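You operate a simulated robot arm through the tools that you are given. There is no shell and no other tool.

Carry out the task below with a simulated robot arm. There is one attempt and no reset: what you move stays moved.

Task
Put things in order on the table top. At the end: the yellow balm stick stands where the purple medium cartridge stood; the orange knob stopper stands where the yellow balm stick stood; the orange dryer ball from the table top stands on top of the blue care card; the purple medium cartridge stands where the orange dryer ball stood; whatever was shut is shut again. Leave all else as you found it, and nothing knocked over.

Only the result counts: the job must be done as asked and must still hold three seconds after the hand-in. Knocking over, shifting, dropping, spilling or breaking anything else fails it. A push-on lid holds only when it is set on centred and level and pressed home; a screw cap is set on level and turned clockwise until tight.

Robot
A 7-joint arm with a two-finger parallel gripper, fixed in place. Base frame: the origin is at the foot of the arm, x ahead of it, y to its left, z up; the work surface is at about z = 0. Units: mm, degrees, N and s.
With the tool pointing down near the work surface it reaches from about 220 to 580 mm from the base axis. Its first joint turns from -66.0 to 66.0 degrees. Payload 2.5 kg.
The tool frame sits at the grasp point between the pads (the TCP): z along the fingers, y along the line on which they close. The tips reach 23 mm beyond it. Largest opening 94 mm; finger width 38, thickness 10; the body of the gripper, 54 by 96 mm, starts 39 mm behind the TCP.
Orientation is that of the tool frame in the base frame, as [roll, pitch, yaw] about the fixed x, y, z axes, in that order (R = Rz(yaw) Ry(pitch) Rx(roll)). With the fingers straight down and closing along the base's y, the tool's x points along the base's -x, its y along +y and its z along -z.

Tools
- The arm moves only by the tool move_arm. Its arguments are lists of equal length, an entry for each row: "slide": the shift along the base's x, y, z in mm, a list of three; "rotation": the turn, a rotation vector about the base's x, y, z in degrees, a list of three; "grip": the closure, from 0 (fully open) to 1 (shut). In form: {"slide": [[tx, ty, tz], ...], "rotation": [[wx, wy, wz], ...], "grip": [grip, ...]}. A call has 1 to 20 rows; each row shifts and turns the commanded pose from where the row before left it. Rows are played at 5 a second. More than 50 mm and 8.6 degrees between two rows, or a gripper value outside its range, and nothing of the call is played. A pose out of reach is approached as far as the arm can. The call stops where the force on the tool passes 40 N (or 10 N more than at its start, if that is more) or the arm is blocked; 0.2 s more then pass. Each finger travels about 108 mm/s and halts on what it meets, pressing with about 26 N; the grip force reading is that of the motor and also rises with nothing between the fingers. The clock runs only during rows and for 0.2 s after the last one: add rows that do not move to give the fingers time. It gives the time, the measured TCP pose, the force on the tool (base axes), the opening and the grip force at its end, in the units of the frame above (readings bear some noise), with the torque about the TCP (base axes, N m) and any sound that the robot's microphone picked up.
- Cameras (640 x 400 px; columns grow to the right, rows downward): "scene" is fixed at [122.3, -407.4, 543.2]; the picture's right is [0.81, -0.59, 0.00], its down [-0.35, -0.47, -0.81] and it looks along [0.48, 0.65, -0.59] (base axes); focal length 337 px, centre (320, 200). "wrist" rides on the gripper at [86, 16, -74] in the tool frame; the picture's right is [-0.18, 0.98, 0.00], its down [-0.58, -0.11, -0.81] and it looks along [-0.79, -0.15, 0.59] (tool axes); focal length 243 px, centre (320, 200).
- capture(camera): a new picture of that camera. No time passes.
- probe_pixels(camera, pixels): for up to 12 pixels [column, row] of the newest picture of that camera ("zoom" is the newest enlarged one), the place [x, y, z] in the base frame of the surface seen there, good to about 2 mm. No time passes.
- inspect(camera, box): a new picture of the part [left, top, right, bottom] of that camera's present view, enlarged. No time passes.
- close_job(): hands the job in; it is judged then, once.

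Leave the gripper open and the arm clear of the work at the hand-in unless told otherwise.

The tools are called as a command line: name --argument value ..., lists and objects as JSON in quotes. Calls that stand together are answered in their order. move_arm: Moves the arm, as the interface text tells. Its arguments: {"type":"object","properties":{"slide":{"type":"array","items":{"type":"array","items":{"type":"number"}}},"rotation":{"type":"array","items":{"type":"array","items":{"type":"number"}}},"grip":{"type":"array","items":{"type":"number"}}},"required":["slide","rotation","grip"]} The other tools are called the same way: capture (camera) takes a picture; probe_pixels (camera, pixels) gives the place of the surface under pixels of a picture; inspect (camera, box) takes an enlarged picture of a part of a camera's view; close_job () hands the job in.

At the start:

```text
time: 0.0
ee_pos: [268.8, 71.9, 316.1]
tool_rot: [180.0, 0.0, -179.9]
ft_force: [0.2, -0.4, -0.7]
wrist_torque: [-0.01, 0.0, 0.01]
finger_gap: 93.8
grasp_force: 0.1
```

scene: 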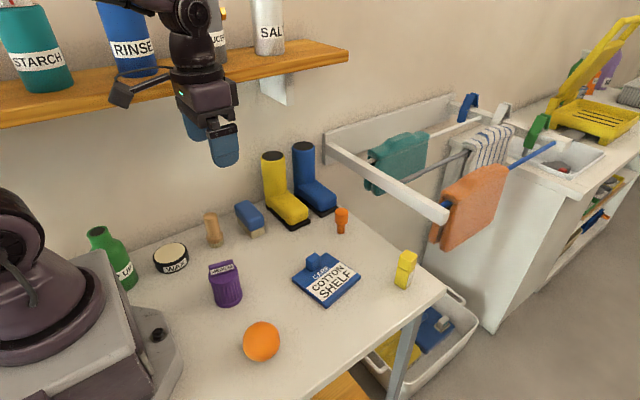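
wrist: 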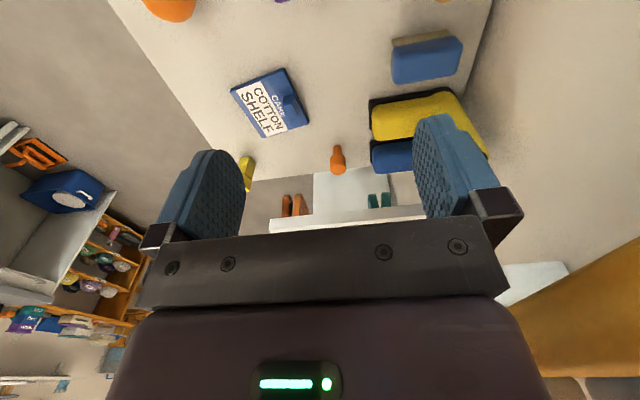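

I see the table with the purple cartridge (about 226,284), orange ball (261,341), blue care card (327,278), yellow balm stick (405,268) and orange knob stopper (341,220). I'll enlarge the work area to see details first.

inspect --camera "scene" --box '[190, 190, 450, 370]'

inspect --camera "scene" --box '[270, 230, 430, 330]'

```text
2.22 times, centred on (320, 280) of scene
```

zoom: 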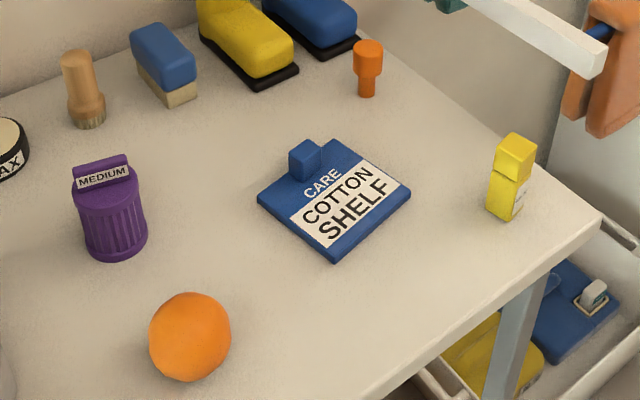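

```text
4.00 times, centred on (350, 280) of scene
```

zoom: 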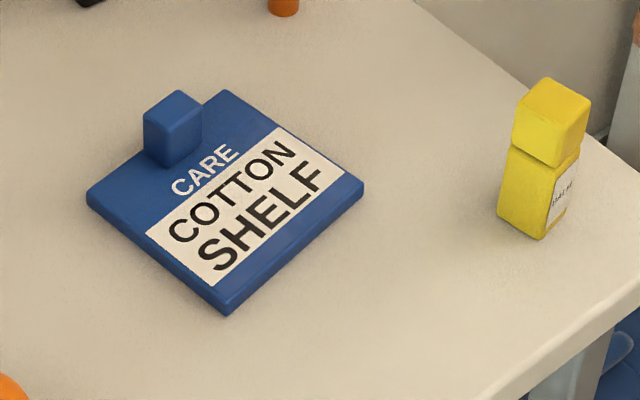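

The card lies flat with a small blue block at one side. I'll take measurements of every object by probing a fresh scene picture.

capture --camera "scene"

probe_pixels --camera "zoom" --pixels '[[90, 195], [227, 310], [362, 188], [222, 95], [178, 95], [172, 140], [230, 230], [551, 85], [522, 130], [520, 190], [540, 235], [560, 190]]'

inspect --camera "scene" --box '[190, 240, 310, 370]'

```text
taken
```

scene: 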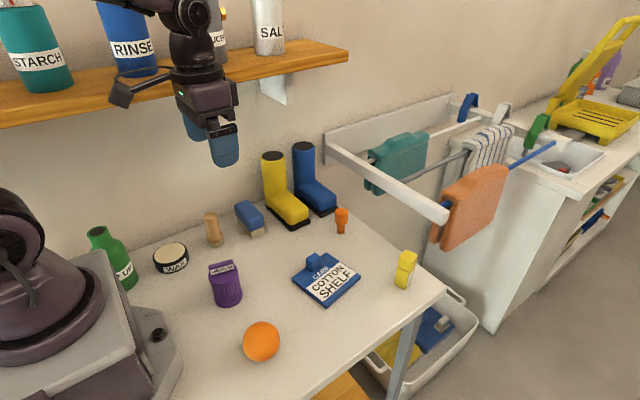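

```text
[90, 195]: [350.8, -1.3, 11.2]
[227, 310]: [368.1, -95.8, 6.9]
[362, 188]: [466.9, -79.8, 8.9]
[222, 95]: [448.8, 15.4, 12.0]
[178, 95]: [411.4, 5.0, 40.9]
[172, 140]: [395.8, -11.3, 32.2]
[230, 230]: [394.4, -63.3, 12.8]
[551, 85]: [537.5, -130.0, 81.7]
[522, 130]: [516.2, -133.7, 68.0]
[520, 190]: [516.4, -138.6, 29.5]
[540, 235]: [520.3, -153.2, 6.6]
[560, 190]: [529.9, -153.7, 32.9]
```

```text
3.08 times, centred on (250, 305) of scene
```

zoom: 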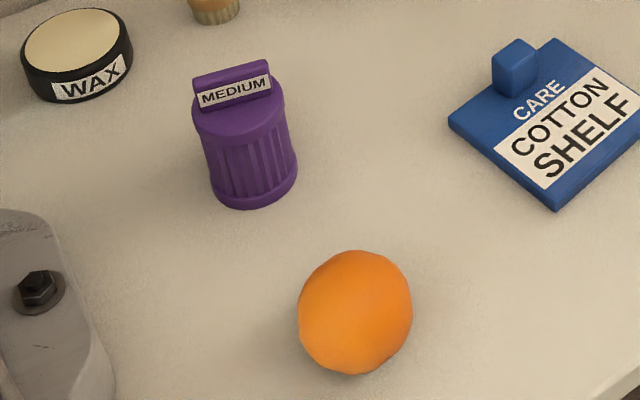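

Next I measure the purple cartridge, the ball, and the stopper.

probe_pixels --camera "zoom" --pixels '[[240, 70], [200, 90], [270, 75], [235, 125], [250, 207], [213, 195], [296, 170], [355, 255], [350, 310], [300, 310], [412, 310], [355, 372]]'

probe_pixels --camera "scene" --pixels '[[341, 209], [341, 215], [341, 228], [341, 233], [336, 213], [347, 213], [300, 235], [250, 225], [215, 230], [171, 257], [297, 218], [326, 207]]'

inspect --camera "scene" --box '[300, 190, 380, 240]'

```text
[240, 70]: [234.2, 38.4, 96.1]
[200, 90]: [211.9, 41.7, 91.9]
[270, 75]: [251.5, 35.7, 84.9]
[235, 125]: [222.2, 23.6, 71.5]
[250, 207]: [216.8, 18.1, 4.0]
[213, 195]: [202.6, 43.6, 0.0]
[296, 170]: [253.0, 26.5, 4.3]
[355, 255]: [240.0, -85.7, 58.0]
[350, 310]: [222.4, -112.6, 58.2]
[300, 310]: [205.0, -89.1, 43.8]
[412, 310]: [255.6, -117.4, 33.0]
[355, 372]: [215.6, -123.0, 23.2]
```

```text
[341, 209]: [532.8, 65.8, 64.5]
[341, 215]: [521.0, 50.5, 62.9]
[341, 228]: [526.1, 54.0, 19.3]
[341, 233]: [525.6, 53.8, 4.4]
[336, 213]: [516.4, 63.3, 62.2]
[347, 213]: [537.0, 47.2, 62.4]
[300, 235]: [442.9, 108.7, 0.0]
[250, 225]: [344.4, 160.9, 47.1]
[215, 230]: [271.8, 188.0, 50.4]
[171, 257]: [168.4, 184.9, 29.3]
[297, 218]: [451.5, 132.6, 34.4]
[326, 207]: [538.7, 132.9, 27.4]
```

```text
8.00 times, centred on (340, 215) of scene
```

zoom: 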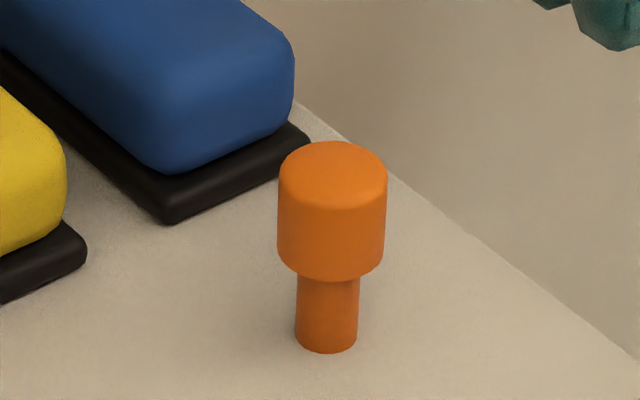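

I'll refine the ball and cartridge geometry with more interior probe points on an enlarged view, and also look at the arm base clearances.

inspect --camera "scene" --box '[200, 255, 296, 365]'

probe_pixels --camera "scene" --pixels '[[261, 341], [255, 335], [268, 335], [255, 348], [268, 348], [261, 330], [250, 341], [272, 341], [261, 352], [157, 334], [175, 350], [150, 310]]'

```text
3.64 times, centred on (248, 310) of scene
```

zoom: 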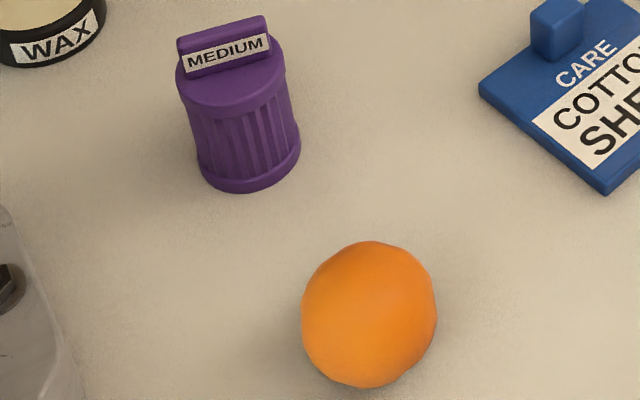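

```text
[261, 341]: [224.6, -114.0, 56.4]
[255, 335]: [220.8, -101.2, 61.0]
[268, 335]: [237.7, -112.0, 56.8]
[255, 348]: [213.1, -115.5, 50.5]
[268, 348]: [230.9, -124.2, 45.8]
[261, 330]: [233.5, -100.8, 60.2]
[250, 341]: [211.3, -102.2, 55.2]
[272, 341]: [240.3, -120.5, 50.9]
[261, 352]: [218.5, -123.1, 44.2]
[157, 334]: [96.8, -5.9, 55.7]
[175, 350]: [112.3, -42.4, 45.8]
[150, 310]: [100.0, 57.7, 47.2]
```

Ball fits to centre about (229,-99.5,30), radius 30. Now interior points on the purple cartridge in this zoom.

probe_pixels --camera "zoom" --pixels '[[185, 48], [262, 25], [225, 32], [188, 80], [230, 95], [275, 70], [215, 140], [250, 140], [280, 125], [215, 175], [250, 182], [290, 155]]'

capture --camera "wrist"

```text
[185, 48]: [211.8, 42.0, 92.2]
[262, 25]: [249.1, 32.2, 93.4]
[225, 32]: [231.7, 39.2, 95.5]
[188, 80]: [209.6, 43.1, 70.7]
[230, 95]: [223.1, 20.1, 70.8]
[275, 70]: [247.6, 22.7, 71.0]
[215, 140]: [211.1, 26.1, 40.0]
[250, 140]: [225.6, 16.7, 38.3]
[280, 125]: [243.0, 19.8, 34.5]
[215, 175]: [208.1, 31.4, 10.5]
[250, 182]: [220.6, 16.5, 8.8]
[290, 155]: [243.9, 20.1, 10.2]
```

```text
taken
```

wrist: 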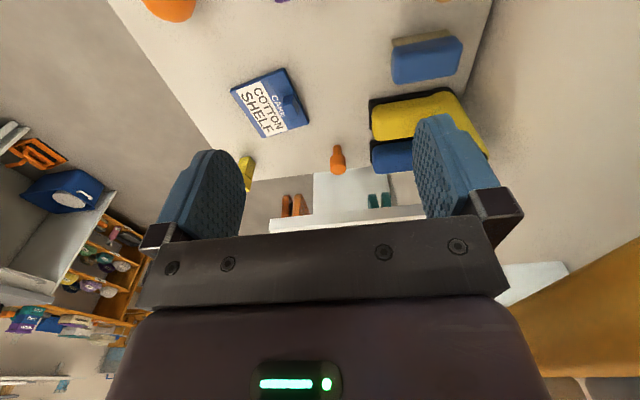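

The wrist picture (upside-down view) already shows the card around (270,105), stopper (338,160) and balm stick (246,172). I'll enlarge the card there and probe it.

inspect --camera "wrist" --box '[210, 50, 360, 190]'

probe_pixels --camera "wrist" --pixels '[[234, 92], [266, 137], [307, 118], [280, 70], [290, 98], [285, 107], [300, 95], [282, 90], [250, 160], [338, 168], [338, 155], [270, 105]]'

```text
2.86 times, centred on (285, 120) of wrist
```

zoom: 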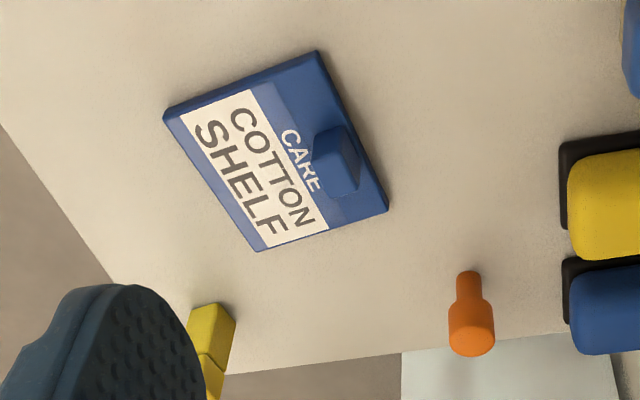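

```text
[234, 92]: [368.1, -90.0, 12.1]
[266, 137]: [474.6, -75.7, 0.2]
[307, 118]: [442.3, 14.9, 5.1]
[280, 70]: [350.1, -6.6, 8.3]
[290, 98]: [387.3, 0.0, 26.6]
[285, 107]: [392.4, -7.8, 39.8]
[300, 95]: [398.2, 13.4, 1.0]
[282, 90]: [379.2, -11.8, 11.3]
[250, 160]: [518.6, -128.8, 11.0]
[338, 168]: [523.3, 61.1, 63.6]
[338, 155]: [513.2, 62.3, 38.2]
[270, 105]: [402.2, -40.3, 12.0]
```

Card top is at z≈12. Probing the blue block on the card more closely in this zoom.

probe_pixels --camera "zoom" --pixels '[[316, 142], [340, 132], [352, 150], [357, 178], [335, 190], [318, 175], [335, 160], [320, 155], [345, 165], [330, 140], [300, 120], [250, 160]]'

inspect --camera "scene" --box '[285, 240, 365, 290]'

```text
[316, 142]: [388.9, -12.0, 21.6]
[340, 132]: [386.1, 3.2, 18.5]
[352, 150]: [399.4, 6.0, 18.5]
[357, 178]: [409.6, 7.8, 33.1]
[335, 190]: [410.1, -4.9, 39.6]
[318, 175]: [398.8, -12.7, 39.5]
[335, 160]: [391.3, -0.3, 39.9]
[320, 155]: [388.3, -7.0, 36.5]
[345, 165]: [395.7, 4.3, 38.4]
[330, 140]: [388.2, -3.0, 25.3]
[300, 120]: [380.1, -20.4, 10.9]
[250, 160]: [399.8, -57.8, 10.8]
```

```text
8.00 times, centred on (325, 265) of scene
```

zoom: 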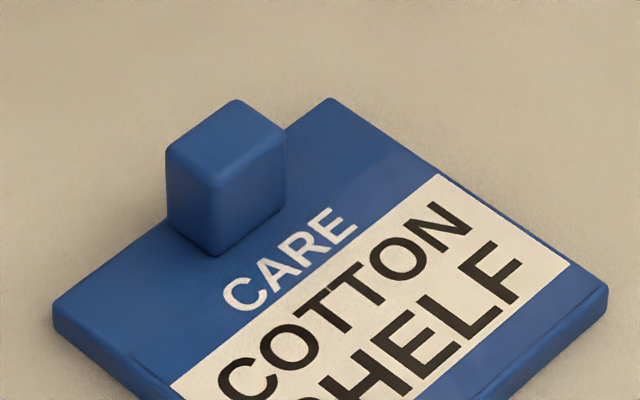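

The block spans about x 386–413, y −13…+8, up to z≈41, so the ball (r 30) has to sit toward the label side, around (411,−54). First step: turn the gripper about −80° so it closes along x (parallel to the card edge) and move to above the ball, staying high.

move_arm --slide '[[-4, -17.1, -12], [-4, -17.1, -12], [-4, -17.1, -12], [-4, -17.1, -12], [-4, -17.1, -12], [-4, -17.1, -12], [-4, -17.1, -12], [-4, -17.1, -12], [-4, -17.1, -12], [-4, -17.5, -12]]' --rotation '[[0, 0, -8], [0, 0, -8], [0, 0, -8], [0, 0, -8], [0, 0, -8], [0, 0, -8], [0, 0, -8], [0, 0, -8], [0, 0, -8], [0, 0, -8]]' --grip '[0, 0, 0, 0, 0, 0, 0, 0, 0, 0]'

```text
time: 2.2
ee_pos: [228.5, -99.8, 195.2]
tool_rot: [-180.0, 0.0, 99.9]
ft_force: [0.3, -0.3, -0.3]
wrist_torque: [0.0, 0.01, 0.01]
finger_gap: 94.1
grasp_force: 0.0
```

The arm reached (228.5, −99.8, 195) with the right yaw. Let me look from both cameras to check alignment over the ball.

capture --camera "wrist"

capture --camera "scene"

```text
taken
```

wrist: 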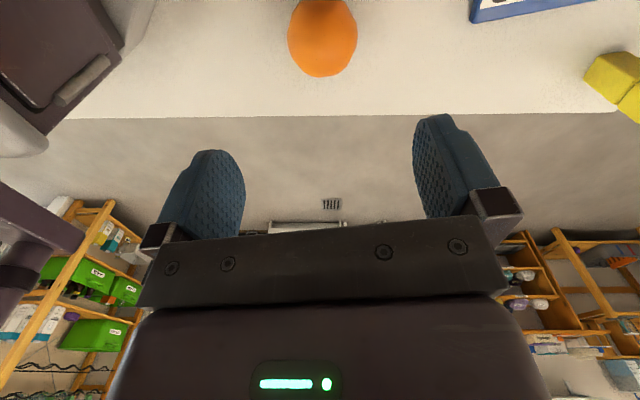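

```text
taken
```

scene: 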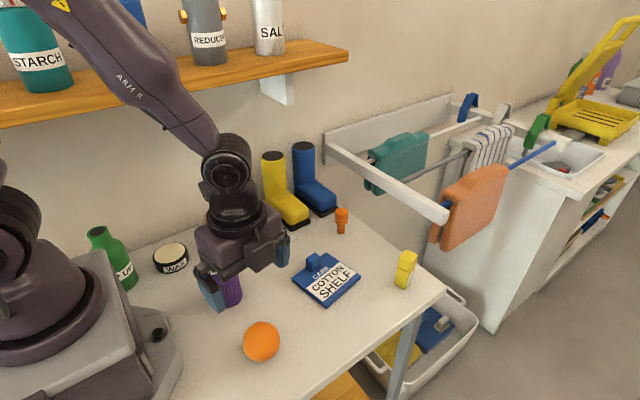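

The ball is centred between the fingers in the wrist view (about 322,40). I'll probe its surface from here to refine the centre.

probe_pixels --camera "wrist" --pixels '[[322, 40], [322, 10], [322, 60], [300, 40], [345, 40], [305, 15], [342, 15], [310, 60], [336, 60], [322, 25]]'

```text
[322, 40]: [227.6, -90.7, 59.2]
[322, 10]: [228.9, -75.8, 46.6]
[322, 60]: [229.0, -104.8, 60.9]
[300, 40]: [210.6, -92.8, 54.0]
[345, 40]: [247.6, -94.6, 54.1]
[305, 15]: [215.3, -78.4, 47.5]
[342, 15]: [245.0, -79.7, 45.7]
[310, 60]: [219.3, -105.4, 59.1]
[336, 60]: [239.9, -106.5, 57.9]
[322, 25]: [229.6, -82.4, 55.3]
```

The ball centre fits to about (229.3, −100.3, 30.5). I descend straight around it to z≈31, fingers open.

move_arm --slide '[[0.8, -0.5, -20], [0, 0, -25], [0, 0, -25], [0, 0, -25], [0, 0, -25], [0, 0, -20], [0, 0, -14], [0, 0, -10], [0, 0, 0]]' --rotation '[[0, 0, 0], [0, 0, 0], [0, 0, 0], [0, 0, 0], [0, 0, 0], [0, 0, 0], [0, 0, 0], [0, 0, 0], [0, 0, 0]]' --grip '[0, 0, 0, 0, 0, 0, 0, 0, 0]'

```text
time: 4.2
ee_pos: [228.1, -98.2, 31.8]
tool_rot: [-179.9, -0.1, 100.0]
ft_force: [0.4, 0.2, 0.0]
wrist_torque: [0.01, -0.03, 0.02]
finger_gap: 94.0
grasp_force: 0.0
```

In place around the ball at z≈31.8 with no contact force. Now I close gently in steps onto the ball.

move_arm --slide '[[1, -1.5, -0.5], [0, 0, 0], [0, 0, 0], [0, 0, 0], [0, 0, 0], [0, 0, 0], [0, 0, 0], [0, 0, 0]]' --rotation '[[0, 0, 0], [0, 0, 0], [0, 0, 0], [0, 0, 0], [0, 0, 0], [0, 0, 0], [0, 0, 0], [0, 0, 0]]' --grip '[0.15, 0.25, 0.3, 0.34, 0.38, 0.42, 0.5, 0.5]'

```text
time: 6.0
ee_pos: [230.1, -101.2, 31.5]
tool_rot: [180.0, 0.0, 100.1]
ft_force: [-0.1, 0.3, -0.3]
wrist_torque: [0.01, 0.01, 0.0]
finger_gap: 63.4
grasp_force: 26.2
```

The fingers stopped at 63.4 mm with 26 N grip: the ball is held. I lift it straight up 100 mm.

move_arm --slide '[[0, 0, 5], [0, 0, 15], [0, 0, 25], [0, 0, 25], [0, 0, 25], [0, 0, 10]]' --rotation '[[0, 0, 0], [0, 0, 0], [0, 0, 0], [0, 0, 0], [0, 0, 0], [0, 0, 0]]' --grip '[0.5, 0.5, 0.5, 0.5, 0.5, 0.5]'

capture --camera "scene"

```text
time: 7.4
ee_pos: [229.5, -100.1, 137.2]
tool_rot: [-179.9, 0.0, 100.1]
ft_force: [-0.2, -0.1, -1.1]
wrist_torque: [-0.01, -0.01, -0.01]
finger_gap: 62.9
grasp_force: 26.3
```

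```text
taken
```

scene: 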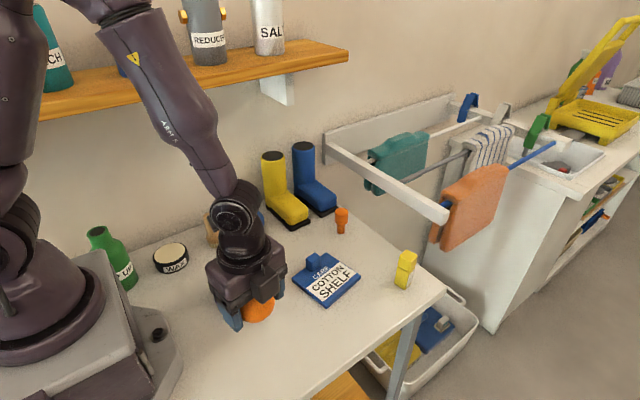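

The ball is in the gripper, clear of the table. I carry it level to above the card at about (411.5,−54).

move_arm --slide '[[18, 4.7, 0], [30, 7.8, 0], [33, 8.6, 0], [33, 8.6, 0], [33, 8.6, 0], [24, 6.3, 0], [10, 2.6, 0], [0, 0, 0]]' --rotation '[[0, 0, 0], [0, 0, 0], [0, 0, 0], [0, 0, 0], [0, 0, 0], [0, 0, 0], [0, 0, 0], [0, 0, 0]]' --grip '[0.5, 0.5, 0.5, 0.5, 0.5, 0.5, 0.5, 0.5]'

capture --camera "scene"

capture --camera "wrist"

```text
time: 9.2
ee_pos: [411.4, -54.6, 135.9]
tool_rot: [-179.9, -0.1, 100.0]
ft_force: [-0.2, 0.2, 0.2]
wrist_torque: [-0.01, -0.03, 0.03]
finger_gap: 63.1
grasp_force: 26.2
```

```text
taken
```

scene: 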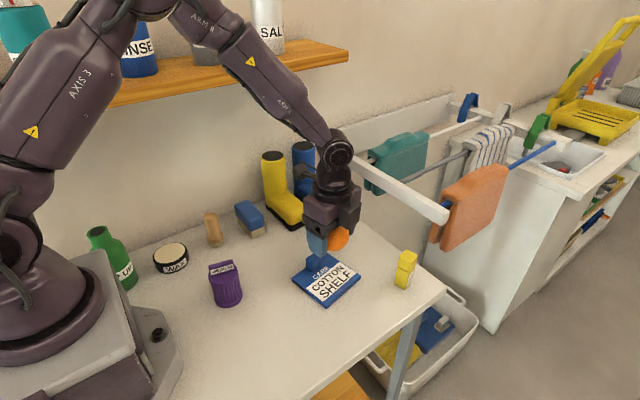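

```text
taken
```

wrist: 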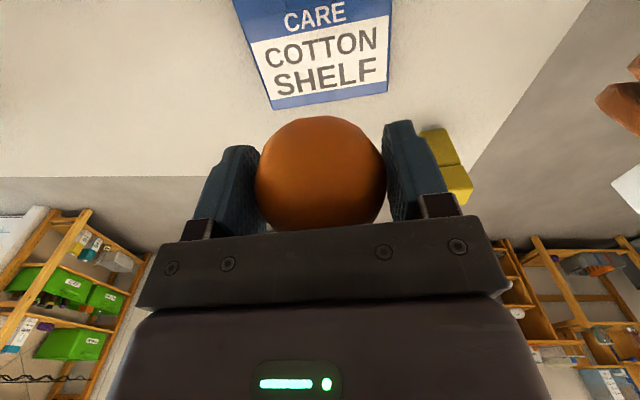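

Positioned over the label half of the card. I lower to a few mm above contact (z≈47).

move_arm --slide '[[0, 0, -20], [0, 0, -25], [0, 0, -20], [0, 0, -14], [0, 0, -7], [0, 0, -3], [0, 0, 0]]' --rotation '[[0, 0, 0], [0, 0, 0], [0, 0, 0], [0, 0, 0], [0, 0, 0], [0, 0, 0], [0, 0, 0]]' --grip '[0.5, 0.5, 0.5, 0.5, 0.5, 0.5, 0.5]'

capture --camera "wrist"

inspect --camera "scene" --box '[270, 200, 400, 310]'

```text
time: 10.8
ee_pos: [412.0, -53.2, 47.6]
tool_rot: [-180.0, 0.0, 100.0]
ft_force: [-0.3, -0.7, -1.2]
wrist_torque: [-0.01, -0.01, 0.03]
finger_gap: 63.2
grasp_force: 25.5
```

```text
taken
```

wrist: 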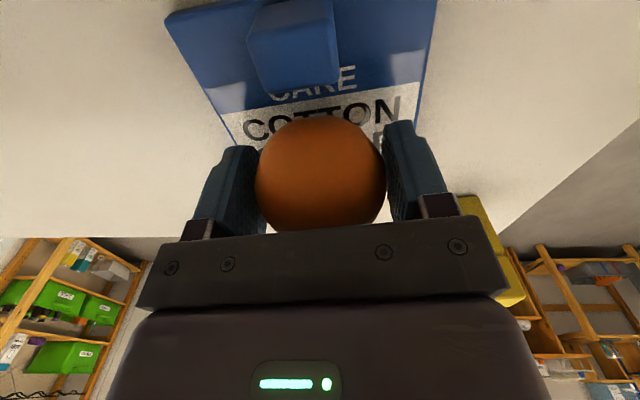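

```text
3.64 times, centred on (335, 255) of scene
```

zoom: 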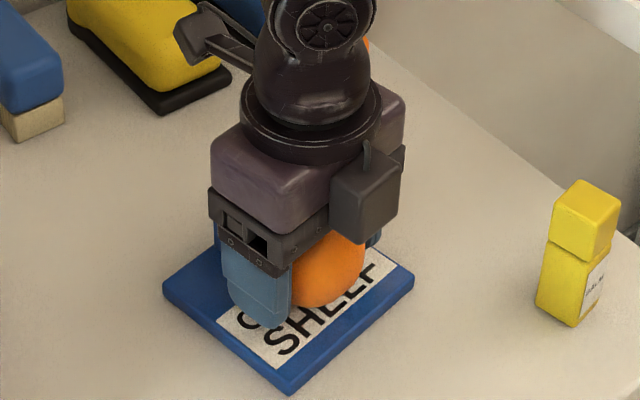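

The ball hangs over the label, clear of the block. I lower in small 1 mm steps toward contact.

move_arm --slide '[[0, 0, -1], [0, 0, -1], [0, 0, -1], [0, 0, 0]]' --rotation '[[0, 0, 0], [0, 0, 0], [0, 0, 0], [0, 0, 0]]' --grip '[0.5, 0.5, 0.5, 0.5]'

```text
time: 11.8
ee_pos: [410.4, -53.5, 44.2]
tool_rot: [180.0, 0.0, 100.1]
ft_force: [-0.3, 0.1, -0.6]
wrist_torque: [0.0, -0.02, 0.0]
finger_gap: 63.2
grasp_force: 25.8
```

No contact yet (force −0.6 N). I go on another 1 mm.

move_arm --slide '[[0, 0, -0.5], [0, 0, -0.5], [0, 0, 0]]' --rotation '[[0, 0, 0], [0, 0, 0], [0, 0, 0]]' --grip '[0.5, 0.5, 0.5]'

```text
time: 12.6
ee_pos: [411.6, -53.1, 42.1]
tool_rot: [180.0, -0.1, 100.0]
ft_force: [1.0, 0.2, 0.8]
wrist_torque: [-0.03, -0.02, 0.02]
finger_gap: 63.3
grasp_force: 25.7
```

Force begins to rise slightly (+0.8). One more half millimetre to confirm contact.

move_arm --slide '[[0, 0, -0.5], [0, 0, 0]]' --rotation '[[0, 0, 0], [0, 0, 0]]' --grip '[0.5, 0.5]'

```text
time: 13.2
ee_pos: [410.3, -52.8, 43.1]
tool_rot: [180.0, 0.0, 100.1]
ft_force: [0.1, -0.5, 0.6]
wrist_torque: [0.02, -0.02, -0.03]
finger_gap: 62.8
grasp_force: 26.1
```

move_arm --slide '[[0, 0, -0.5], [0, 0, 0]]' --rotation '[[0, 0, 0], [0, 0, 0]]' --grip '[0.5, 0.5]'

```text
time: 13.8
ee_pos: [411.9, -52.8, 42.3]
tool_rot: [180.0, 0.0, 100.0]
ft_force: [-0.2, -0.4, 0.4]
wrist_torque: [0.01, 0.01, 0.05]
finger_gap: 63.2
grasp_force: 25.4
```

Still no clear contact (0.4 N). I continue down in half-mm steps.

move_arm --slide '[[0, 0, -0.5], [0, 0, -0.5], [0, 0, 0]]' --rotation '[[0, 0, 0], [0, 0, 0], [0, 0, 0]]' --grip '[0.5, 0.5, 0.5]'

```text
time: 14.6
ee_pos: [411.9, -53.8, 41.7]
tool_rot: [179.9, 0.0, 100.0]
ft_force: [-3.8, 1.1, 15.7]
wrist_torque: [0.04, 0.12, 0.01]
finger_gap: 63.1
grasp_force: 26.2
```

Firm contact now (15.7 N), so the card surface is reached. I back off 0.7 mm to relieve the push, then release the fingers very slowly.

move_arm --slide '[[0, 0, 0.7], [0, 0, 0], [0, 0, 0], [0, 0, 0], [0, 0, 0], [0, 0, 0], [0, 0, 0], [0, 0, 0], [0, 0, 0]]' --rotation '[[0, 0, 0], [0, 0, 0], [0, 0, 0], [0, 0, 0], [0, 0, 0], [0, 0, 0], [0, 0, 0], [0, 0, 0], [0, 0, 0]]' --grip '[0.5, 0.5, 0.4, 0.35, 0.335, 0.325, 0.32, 0.315, 0.31]'

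capture --camera "wrist"

```text
time: 16.6
ee_pos: [411.1, -53.3, 41.8]
tool_rot: [-179.9, -0.1, 99.9]
ft_force: [-1.0, 0.8, 0.1]
wrist_torque: [0.02, 0.02, 0.0]
finger_gap: 64.8
grasp_force: 0.0
```

```text
taken
```

wrist: 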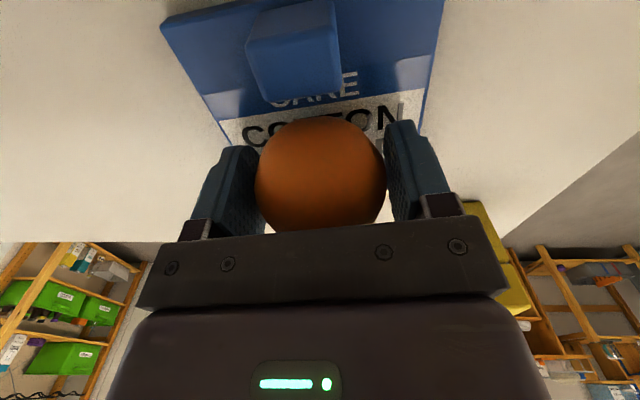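

Grip force is 0 and the ball sits between the fingers. I open a bit further and wait to see whether it stays.

move_arm --slide '[[0, 0, 0], [0, 0, 0], [0, 0, 0], [0, 0, 0], [0, 0, 0], [0, 0, 0], [0, 0, 0], [0, 0, 0]]' --rotation '[[0, 0, 0], [0, 0, 0], [0, 0, 0], [0, 0, 0], [0, 0, 0], [0, 0, 0], [0, 0, 0], [0, 0, 0]]' --grip '[0.3, 0.29, 0.28, 0.27, 0.26, 0.25, 0.25, 0.25]'

capture --camera "wrist"

```text
time: 18.4
ee_pos: [410.4, -53.1, 41.8]
tool_rot: [-180.0, 0.0, 100.0]
ft_force: [-0.3, 0.1, -0.7]
wrist_torque: [-0.04, -0.01, -0.02]
finger_gap: 70.7
grasp_force: 0.1
```

```text
taken
```

wrist: 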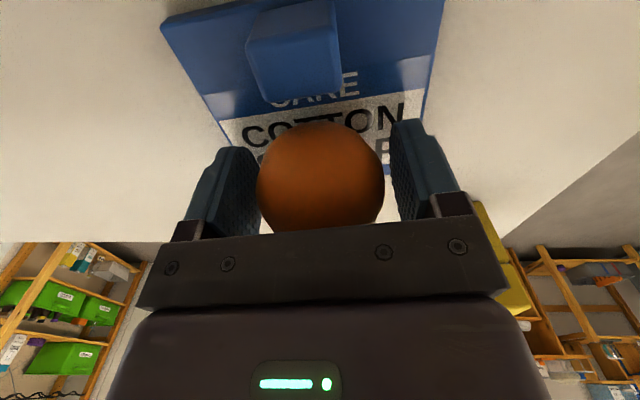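

The ball's upper edge in the picture went from row ~118 to ~122; I wait one second more without moving to see whether it is rolling.

move_arm --slide '[[0, 0, 0], [0, 0, 0], [0, 0, 0], [0, 0, 0], [0, 0, 0]]' --rotation '[[0, 0, 0], [0, 0, 0], [0, 0, 0], [0, 0, 0], [0, 0, 0]]' --grip '[0.25, 0.25, 0.25, 0.25, 0.25]'

capture --camera "wrist"

inspect --camera "scene" --box '[280, 220, 380, 310]'

```text
time: 19.6
ee_pos: [411.2, -53.3, 42.4]
tool_rot: [-180.0, 0.0, 99.9]
ft_force: [0.1, 0.6, -0.4]
wrist_torque: [-0.01, 0.01, -0.01]
finger_gap: 70.6
grasp_force: 0.1
```

```text
taken
```

wrist: 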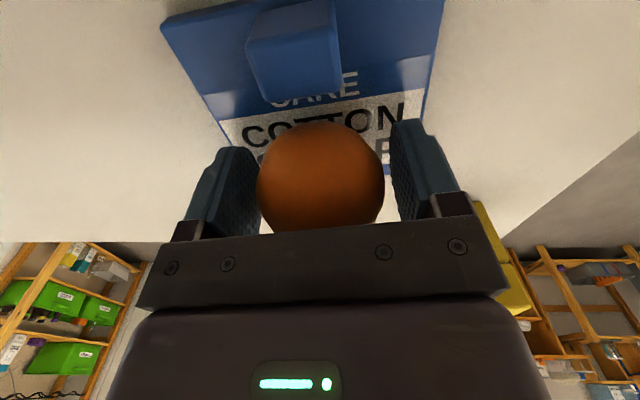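

```text
4.44 times, centred on (330, 265) of scene
```

zoom: 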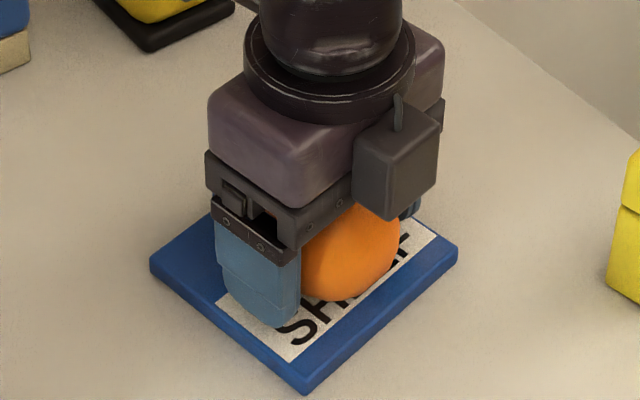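

The ball has stayed still. I open fully and rise straight up.

move_arm --slide '[[0, 0, 0], [0, 0, 0], [0, 0, 0], [0, 0, 3], [0, 0, 8], [0, 0, 15], [0, 0, 25], [0, 0, 35], [0, 0, 40], [0, 0, 30]]' --rotation '[[0, 0, 0], [0, 0, 0], [0, 0, 0], [0, 0, 0], [0, 0, 0], [0, 0, 0], [0, 0, 0], [0, 0, 0], [0, 0, 0], [0, 0, 0]]' --grip '[0.18, 0.1, 0.0, 0, 0, 0, 0, 0, 0, 0]'

capture --camera "scene"

capture --camera "wrist"

```text
time: 21.8
ee_pos: [408.8, -55.9, 199.2]
tool_rot: [-180.0, 0.1, 99.9]
ft_force: [0.1, 0.0, -0.2]
wrist_torque: [0.04, 0.03, 0.0]
finger_gap: 94.1
grasp_force: 0.1
```

```text
taken
```

scene: 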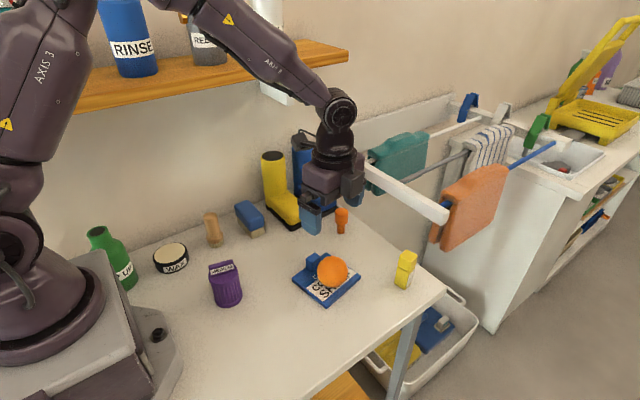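

```text
taken
```

wrist: 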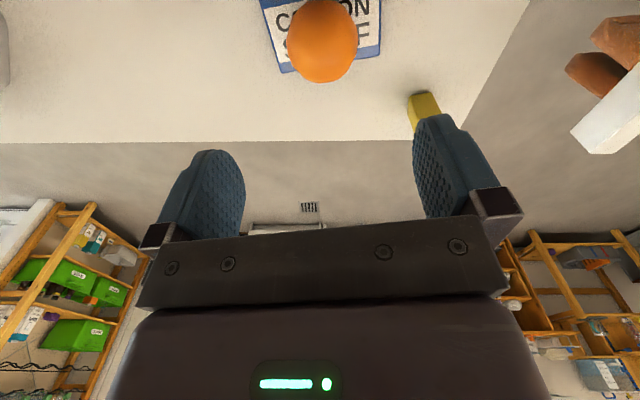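

The ball rests on the card, still in place. Next, the cartridge: I go to a viewpoint at about (231,101,198) where the wrist camera (on the +y side) can see it.

move_arm --slide '[[-20, 17, 0], [-30, 26, 0], [-35, 30, 0], [-35, 30, 0], [-30, 26, 0], [-20, 17, 0], [-10.6, 9, 0], [0, 0, 0]]' --rotation '[[0, 0, 0], [0, 0, 0], [0, 0, 0], [0, 0, 0], [0, 0, 0], [0, 0, 0], [0, 0, 0], [0, 0, 0]]' --grip '[0, 0, 0, 0, 0, 0, 0, 0]'

capture --camera "wrist"

capture --camera "scene"

```text
time: 23.6
ee_pos: [229.4, 102.0, 197.5]
tool_rot: [-180.0, 0.0, 100.0]
ft_force: [0.4, 0.1, 0.0]
wrist_torque: [-0.02, 0.02, 0.0]
finger_gap: 94.2
grasp_force: 0.1
```

```text
taken
```

wrist: 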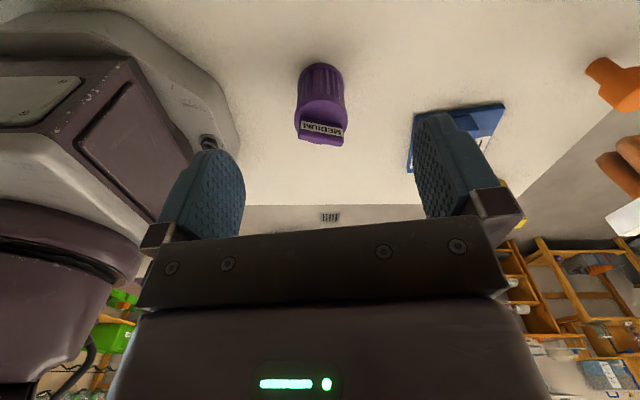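

```text
taken
```

scene: 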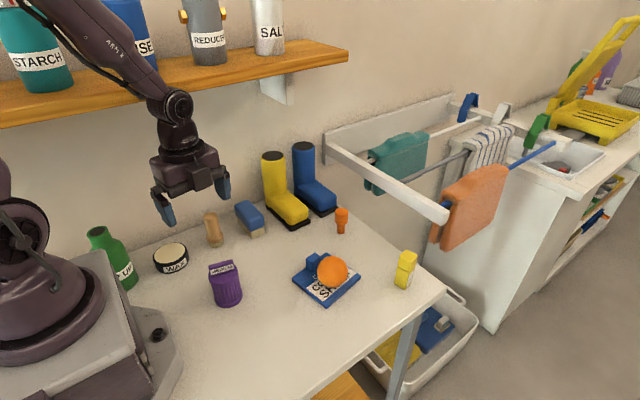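

The cartridge shows at (321,105) in the wrist view. I enlarge it and probe it for its axis and heights.

inspect --camera "wrist" --box '[270, 50, 370, 150]'

probe_pixels --camera "wrist" --pixels '[[301, 115], [344, 115], [321, 118], [310, 90], [332, 90], [321, 90], [308, 72], [321, 68], [336, 72], [302, 138], [341, 144], [322, 130]]'

```text
4.00 times, centred on (320, 100) of wrist
```

zoom: 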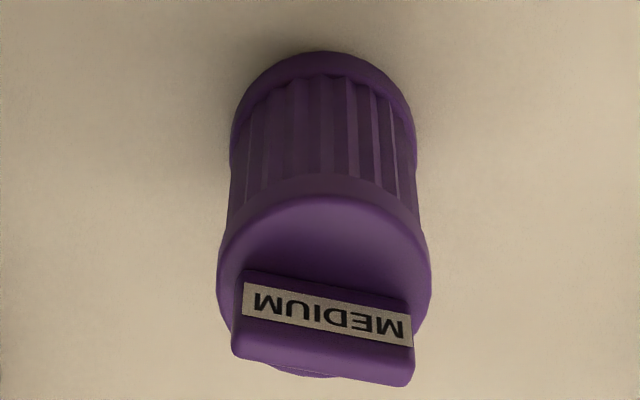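

```text
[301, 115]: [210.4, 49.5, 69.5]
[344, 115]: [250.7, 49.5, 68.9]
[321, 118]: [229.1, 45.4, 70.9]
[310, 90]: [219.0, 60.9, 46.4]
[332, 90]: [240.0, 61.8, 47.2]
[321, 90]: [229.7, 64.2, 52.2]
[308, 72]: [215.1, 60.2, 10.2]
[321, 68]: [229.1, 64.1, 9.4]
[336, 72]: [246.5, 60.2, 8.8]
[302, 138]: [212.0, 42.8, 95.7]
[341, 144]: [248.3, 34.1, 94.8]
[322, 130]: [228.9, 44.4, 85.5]
```

The cartridge axis fits to about (230.5, 40.5), radius ≈25, handle top at z≈95.5. With the palm 39 mm behind the TCP I must keep TCP z≥60. I move over it and descend to z≈62.

move_arm --slide '[[-0.5, -20, 0], [0, -25, 0], [0, -15.2, 0], [0, 0, -20], [0, 0, -30], [0, 0, -30], [0, 0, -25], [0, 0, -17], [0, 0, -10], [0, 0, -4], [0, 0, 0]]' --rotation '[[0, 0, 0], [0, 0, 0], [0, 0, 0], [0, 0, 0], [0, 0, 0], [0, 0, 0], [0, 0, 0], [0, 0, 0], [0, 0, 0], [0, 0, 0], [0, 0, 0]]' --grip '[0, 0, 0, 0, 0, 0, 0, 0, 0, 0, 0]'

capture --camera "wrist"

capture --camera "scene"

```text
time: 26.0
ee_pos: [228.6, 41.9, 61.0]
tool_rot: [-180.0, -0.1, 100.0]
ft_force: [0.0, 0.2, -0.4]
wrist_torque: [-0.04, 0.02, 0.0]
finger_gap: 94.0
grasp_force: 0.0
```

```text
taken
```

wrist: 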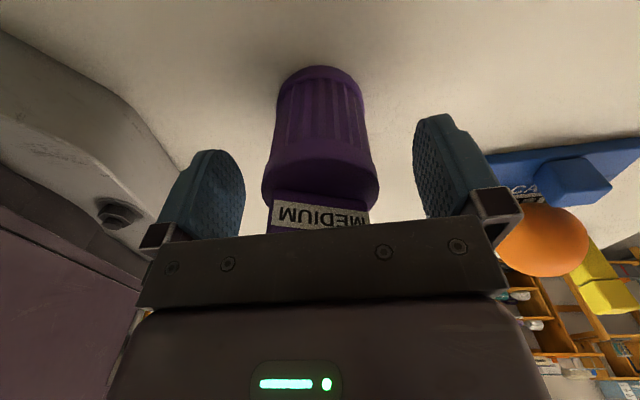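

```text
taken
```

scene: 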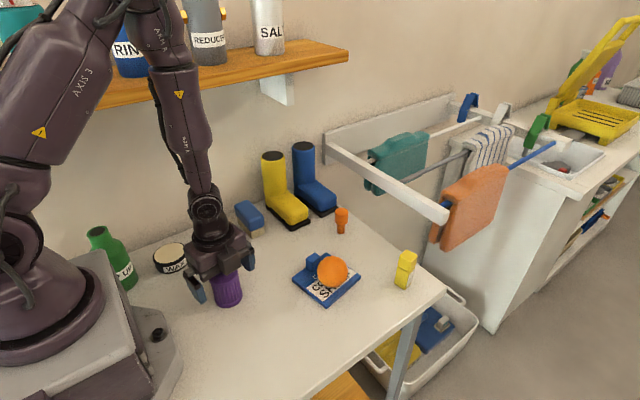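

The cartridge is centred between the fingers and clear of the palm. I close gradually onto it.

move_arm --slide '[[0, 0, 0], [0, 0, 0], [0, 0, 0], [0, 0, 0], [0, 0, 0], [0, 0, 0], [0, 0, 0], [0, 0, 0], [0, 0, 0]]' --rotation '[[0, 0, 0], [0, 0, 0], [0, 0, 0], [0, 0, 0], [0, 0, 0], [0, 0, 0], [0, 0, 0], [0, 0, 0], [0, 0, 0]]' --grip '[0.2, 0.33, 0.4, 0.43, 0.46, 0.49, 0.52, 0.6, 0.6]'

```text
time: 28.0
ee_pos: [229.7, 42.0, 61.4]
tool_rot: [-180.0, 0.0, 100.1]
ft_force: [0.0, 0.2, 1.9]
wrist_torque: [-0.04, -0.04, -0.02]
finger_gap: 52.8
grasp_force: 26.3
```

Held with a 52.8 mm gap and 26 N. I lift it slowly 70 mm and look.

move_arm --slide '[[0, 0, 3], [0, 0, 7], [0, 0, 15], [0, 0, 20], [0, 0, 20], [0, 0, 5]]' --rotation '[[0, 0, 0], [0, 0, 0], [0, 0, 0], [0, 0, 0], [0, 0, 0], [0, 0, 0]]' --grip '[0.6, 0.6, 0.6, 0.6, 0.6, 0.6]'

capture --camera "wrist"

inspect --camera "scene" --box '[160, 200, 300, 320]'

```text
time: 29.4
ee_pos: [230.2, 42.7, 132.0]
tool_rot: [-180.0, -0.1, 100.0]
ft_force: [1.2, -0.5, -1.3]
wrist_torque: [0.02, 0.01, 0.03]
finger_gap: 52.9
grasp_force: 25.9
```

```text
taken
```

wrist: 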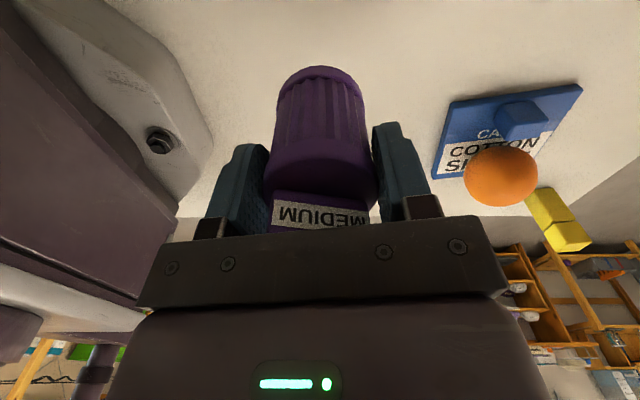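

```text
3.33 times, centred on (230, 260) of scene
```

zoom: 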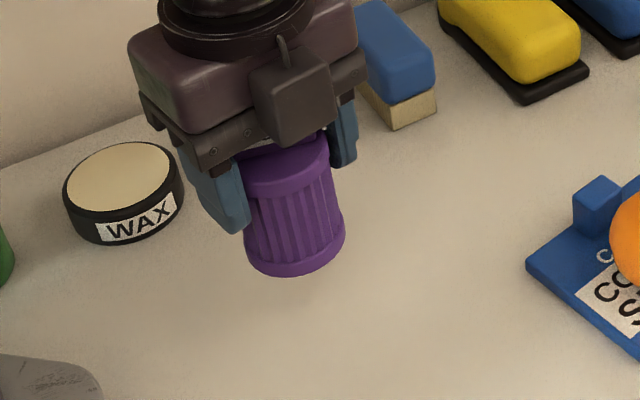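

The cartridge hangs upright. I carry it −141 mm in y to where the ball stood (≈229.5, −100.3).

move_arm --slide '[[0, -15, 0], [-0.5, -28, 0], [0, -32, 0], [0, -32, 0], [-0.5, -22, 0], [0, -11.8, 0], [0, 0, 0], [0, 0, 0]]' --rotation '[[0, 0, 0], [0, 0, 0], [0, 0, 0], [0, 0, 0], [0, 0, 0], [0, 0, 0], [0, 0, 0], [0, 0, 0]]' --grip '[0.6, 0.6, 0.6, 0.6, 0.6, 0.6, 0.6, 0.6]'

```text
time: 31.2
ee_pos: [227.4, -98.5, 132.4]
tool_rot: [-180.0, -0.1, 100.0]
ft_force: [-0.6, -0.3, -0.7]
wrist_torque: [0.03, 0.01, 0.0]
finger_gap: 52.9
grasp_force: 26.0
```

Reached (≈228,−99). I lower to about 3 mm above the table.

move_arm --slide '[[0, 0, -15], [0, 0, -22], [0, 0, -16], [0, 0, -9], [0, 0, -4], [0, 0, -1.5], [0, 0, 0]]' --rotation '[[0, 0, 0], [0, 0, 0], [0, 0, 0], [0, 0, 0], [0, 0, 0], [0, 0, 0], [0, 0, 0]]' --grip '[0.6, 0.6, 0.6, 0.6, 0.6, 0.6, 0.6]'

capture --camera "wrist"

inspect --camera "scene" --box '[200, 260, 330, 380]'

```text
time: 32.8
ee_pos: [228.2, -98.9, 63.8]
tool_rot: [-180.0, 0.0, 100.0]
ft_force: [0.2, 0.5, -0.5]
wrist_torque: [0.0, 0.07, -0.01]
finger_gap: 52.8
grasp_force: 26.3
```

```text
taken
```

wrist: 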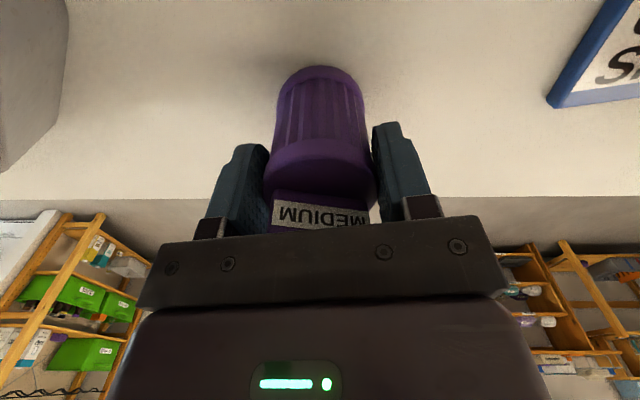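

```text
3.33 times, centred on (265, 320) of scene
```

zoom: 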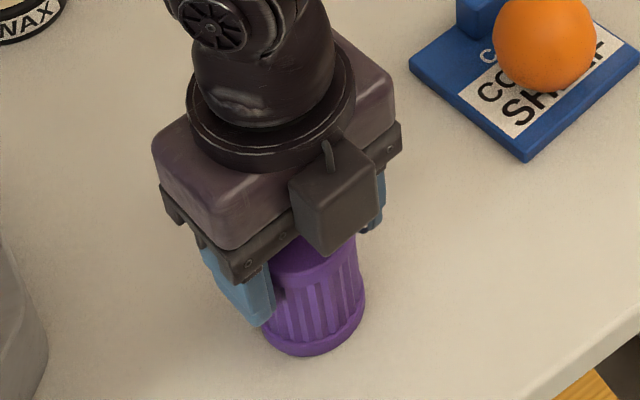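

I probe the cartridge base now to check it is at the ball's old place before setting it down.

probe_pixels --camera "wrist" --pixels '[[320, 72], [300, 80], [342, 80], [320, 110], [295, 150], [345, 150]]'

probe_pixels --camera "zoom" --pixels '[[300, 345], [270, 335], [345, 330], [320, 300], [350, 290], [285, 310]]'

move_arm --slide '[[0, 0, -1], [0, 0, -1], [0, 0, 0]]' --rotation '[[0, 0, 0], [0, 0, 0], [0, 0, 0]]' --grip '[0.6, 0.6, 0.6]'

```text
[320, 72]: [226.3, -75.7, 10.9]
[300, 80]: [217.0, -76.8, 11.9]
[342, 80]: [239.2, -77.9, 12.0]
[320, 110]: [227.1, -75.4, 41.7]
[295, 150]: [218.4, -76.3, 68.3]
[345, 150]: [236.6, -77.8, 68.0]
```

```text
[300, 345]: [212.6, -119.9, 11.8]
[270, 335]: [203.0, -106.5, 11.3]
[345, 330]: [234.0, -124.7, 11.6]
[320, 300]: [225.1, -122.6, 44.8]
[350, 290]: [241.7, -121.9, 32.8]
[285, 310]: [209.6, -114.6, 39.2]
```

```text
time: 33.6
ee_pos: [228.5, -98.6, 62.3]
tool_rot: [180.0, 0.0, 100.0]
ft_force: [0.0, -0.5, -0.3]
wrist_torque: [-0.04, -0.02, 0.0]
finger_gap: 52.7
grasp_force: 25.9
```

Centre is about (227.7,−100.2); target was (229.4,−100.3). I correct +1.5 mm in x and continue down in half-mm steps until contact.

move_arm --slide '[[1.5, 0, 0], [0, 0, -0.5], [0, 0, 0]]' --rotation '[[0, 0, 0], [0, 0, 0], [0, 0, 0]]' --grip '[0.6, 0.6, 0.6]'

```text
time: 34.4
ee_pos: [230.4, -99.5, 62.0]
tool_rot: [-179.9, 0.1, 100.0]
ft_force: [-0.2, 1.0, -1.7]
wrist_torque: [-0.01, -0.01, 0.0]
finger_gap: 52.8
grasp_force: 26.3
```

move_arm --slide '[[0, 0, -0.5], [0, 0, 0]]' --rotation '[[0, 0, 0], [0, 0, 0]]' --grip '[0.6, 0.6]'

```text
time: 35.0
ee_pos: [230.8, -99.9, 62.4]
tool_rot: [180.0, 0.0, 100.1]
ft_force: [0.2, 0.9, -0.2]
wrist_torque: [0.02, 0.0, -0.02]
finger_gap: 52.7
grasp_force: 26.0
```

No contact yet. Another half millimetre.

move_arm --slide '[[0, 0, -0.5], [0, 0, 0]]' --rotation '[[0, 0, 0], [0, 0, 0]]' --grip '[0.6, 0.6]'

```text
time: 35.6
ee_pos: [230.3, -99.2, 62.1]
tool_rot: [180.0, 0.1, 100.0]
ft_force: [-1.3, 0.6, 7.5]
wrist_torque: [0.02, 0.14, 0.04]
finger_gap: 53.1
grasp_force: 26.4
```

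Contact (7.5 N): the cartridge stands on the table. I release slowly.

move_arm --slide '[[0, 0, 0.2], [0, 0, 0], [0, 0, 0], [0, 0, 0], [0, 0, 0], [0, 0, 0], [0, 0, 0], [0, 0, 0], [0, 0, 0]]' --rotation '[[0, 0, 0], [0, 0, 0], [0, 0, 0], [0, 0, 0], [0, 0, 0], [0, 0, 0], [0, 0, 0], [0, 0, 0], [0, 0, 0]]' --grip '[0.5, 0.45, 0.43, 0.42, 0.4, 0.3, 0.15, 0, 0]'

capture --camera "wrist"

```text
time: 37.6
ee_pos: [228.7, -99.2, 62.7]
tool_rot: [180.0, 0.1, 100.1]
ft_force: [-0.4, 0.5, -0.1]
wrist_torque: [0.0, 0.0, 0.0]
finger_gap: 94.0
grasp_force: 0.0
```

```text
taken
```

wrist: 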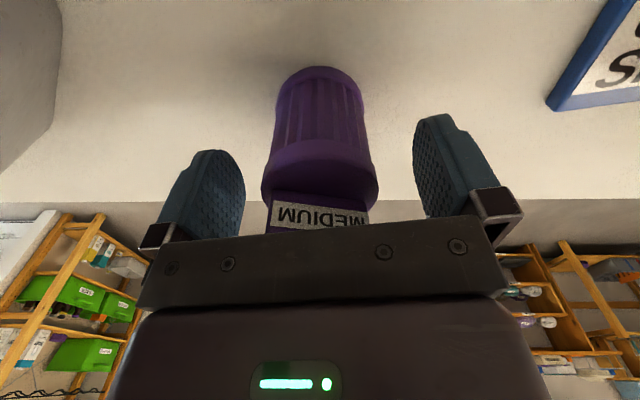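

The cartridge stands upright, fingers clear. I rise straight up, then move to a viewpoint near the yellow balm stick.

move_arm --slide '[[0, 0, 10], [0, 0, 25], [0, 0, 35], [0, 0, 40], [0, 0, 30], [20, 2, 0], [35, 2, 0], [40, 3, 0], [45, 3, 0], [45, 3, 0], [40, 3, 0], [35, 2, 0], [20, 2, 0], [0, 0, 0]]' --rotation '[[0, 0, 0], [0, 0, 0], [0, 0, 0], [0, 0, 0], [0, 0, 0], [0, 0, 0], [0, 0, 0], [0, 0, 0], [0, 0, 0], [0, 0, 0], [0, 0, 0], [0, 0, 0], [0, 0, 0], [0, 0, 0]]' --grip '[0, 0, 0, 0, 0, 0, 0, 0, 0, 0, 0, 0, 0, 0]'

capture --camera "wrist"

capture --camera "scene"

```text
time: 40.6
ee_pos: [511.4, -80.8, 201.1]
tool_rot: [-180.0, 0.0, 99.9]
ft_force: [-1.0, 0.1, -0.4]
wrist_torque: [0.01, 0.0, 0.01]
finger_gap: 93.8
grasp_force: 0.0
```

```text
taken
```

wrist: 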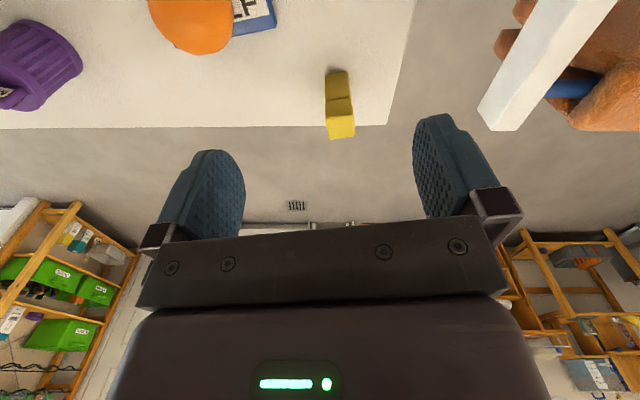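

```text
taken
```

scene: 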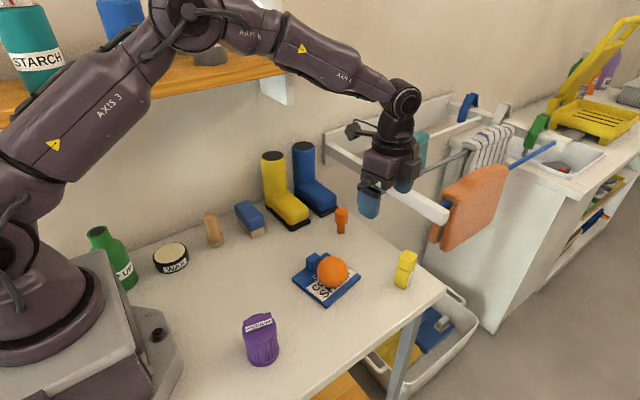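

The purple cartridge stands where the ball was. The balm stick is at (340,105) in the wrist view; I enlarge it and probe its faces.

inspect --camera "wrist" --box '[310, 60, 370, 145]'

inspect --camera "scene" --box '[380, 240, 430, 295]'

```text
4.71 times, centred on (340, 102) of wrist
```

zoom: 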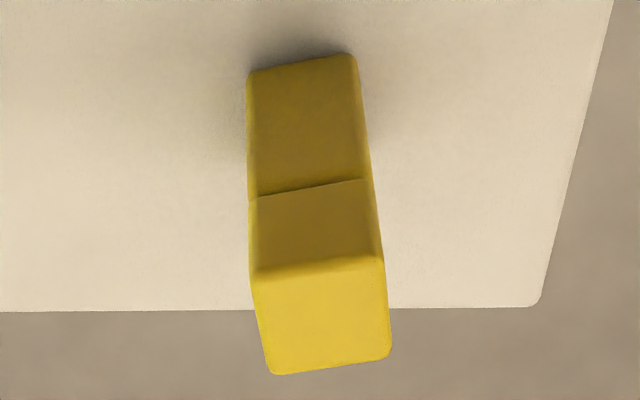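

```text
7.27 times, centred on (405, 268) of scene
```

zoom: 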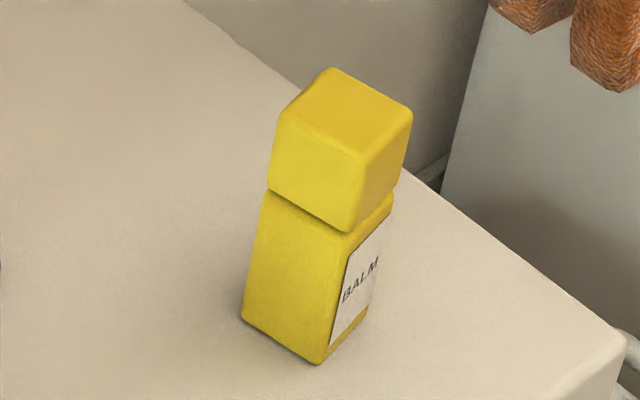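

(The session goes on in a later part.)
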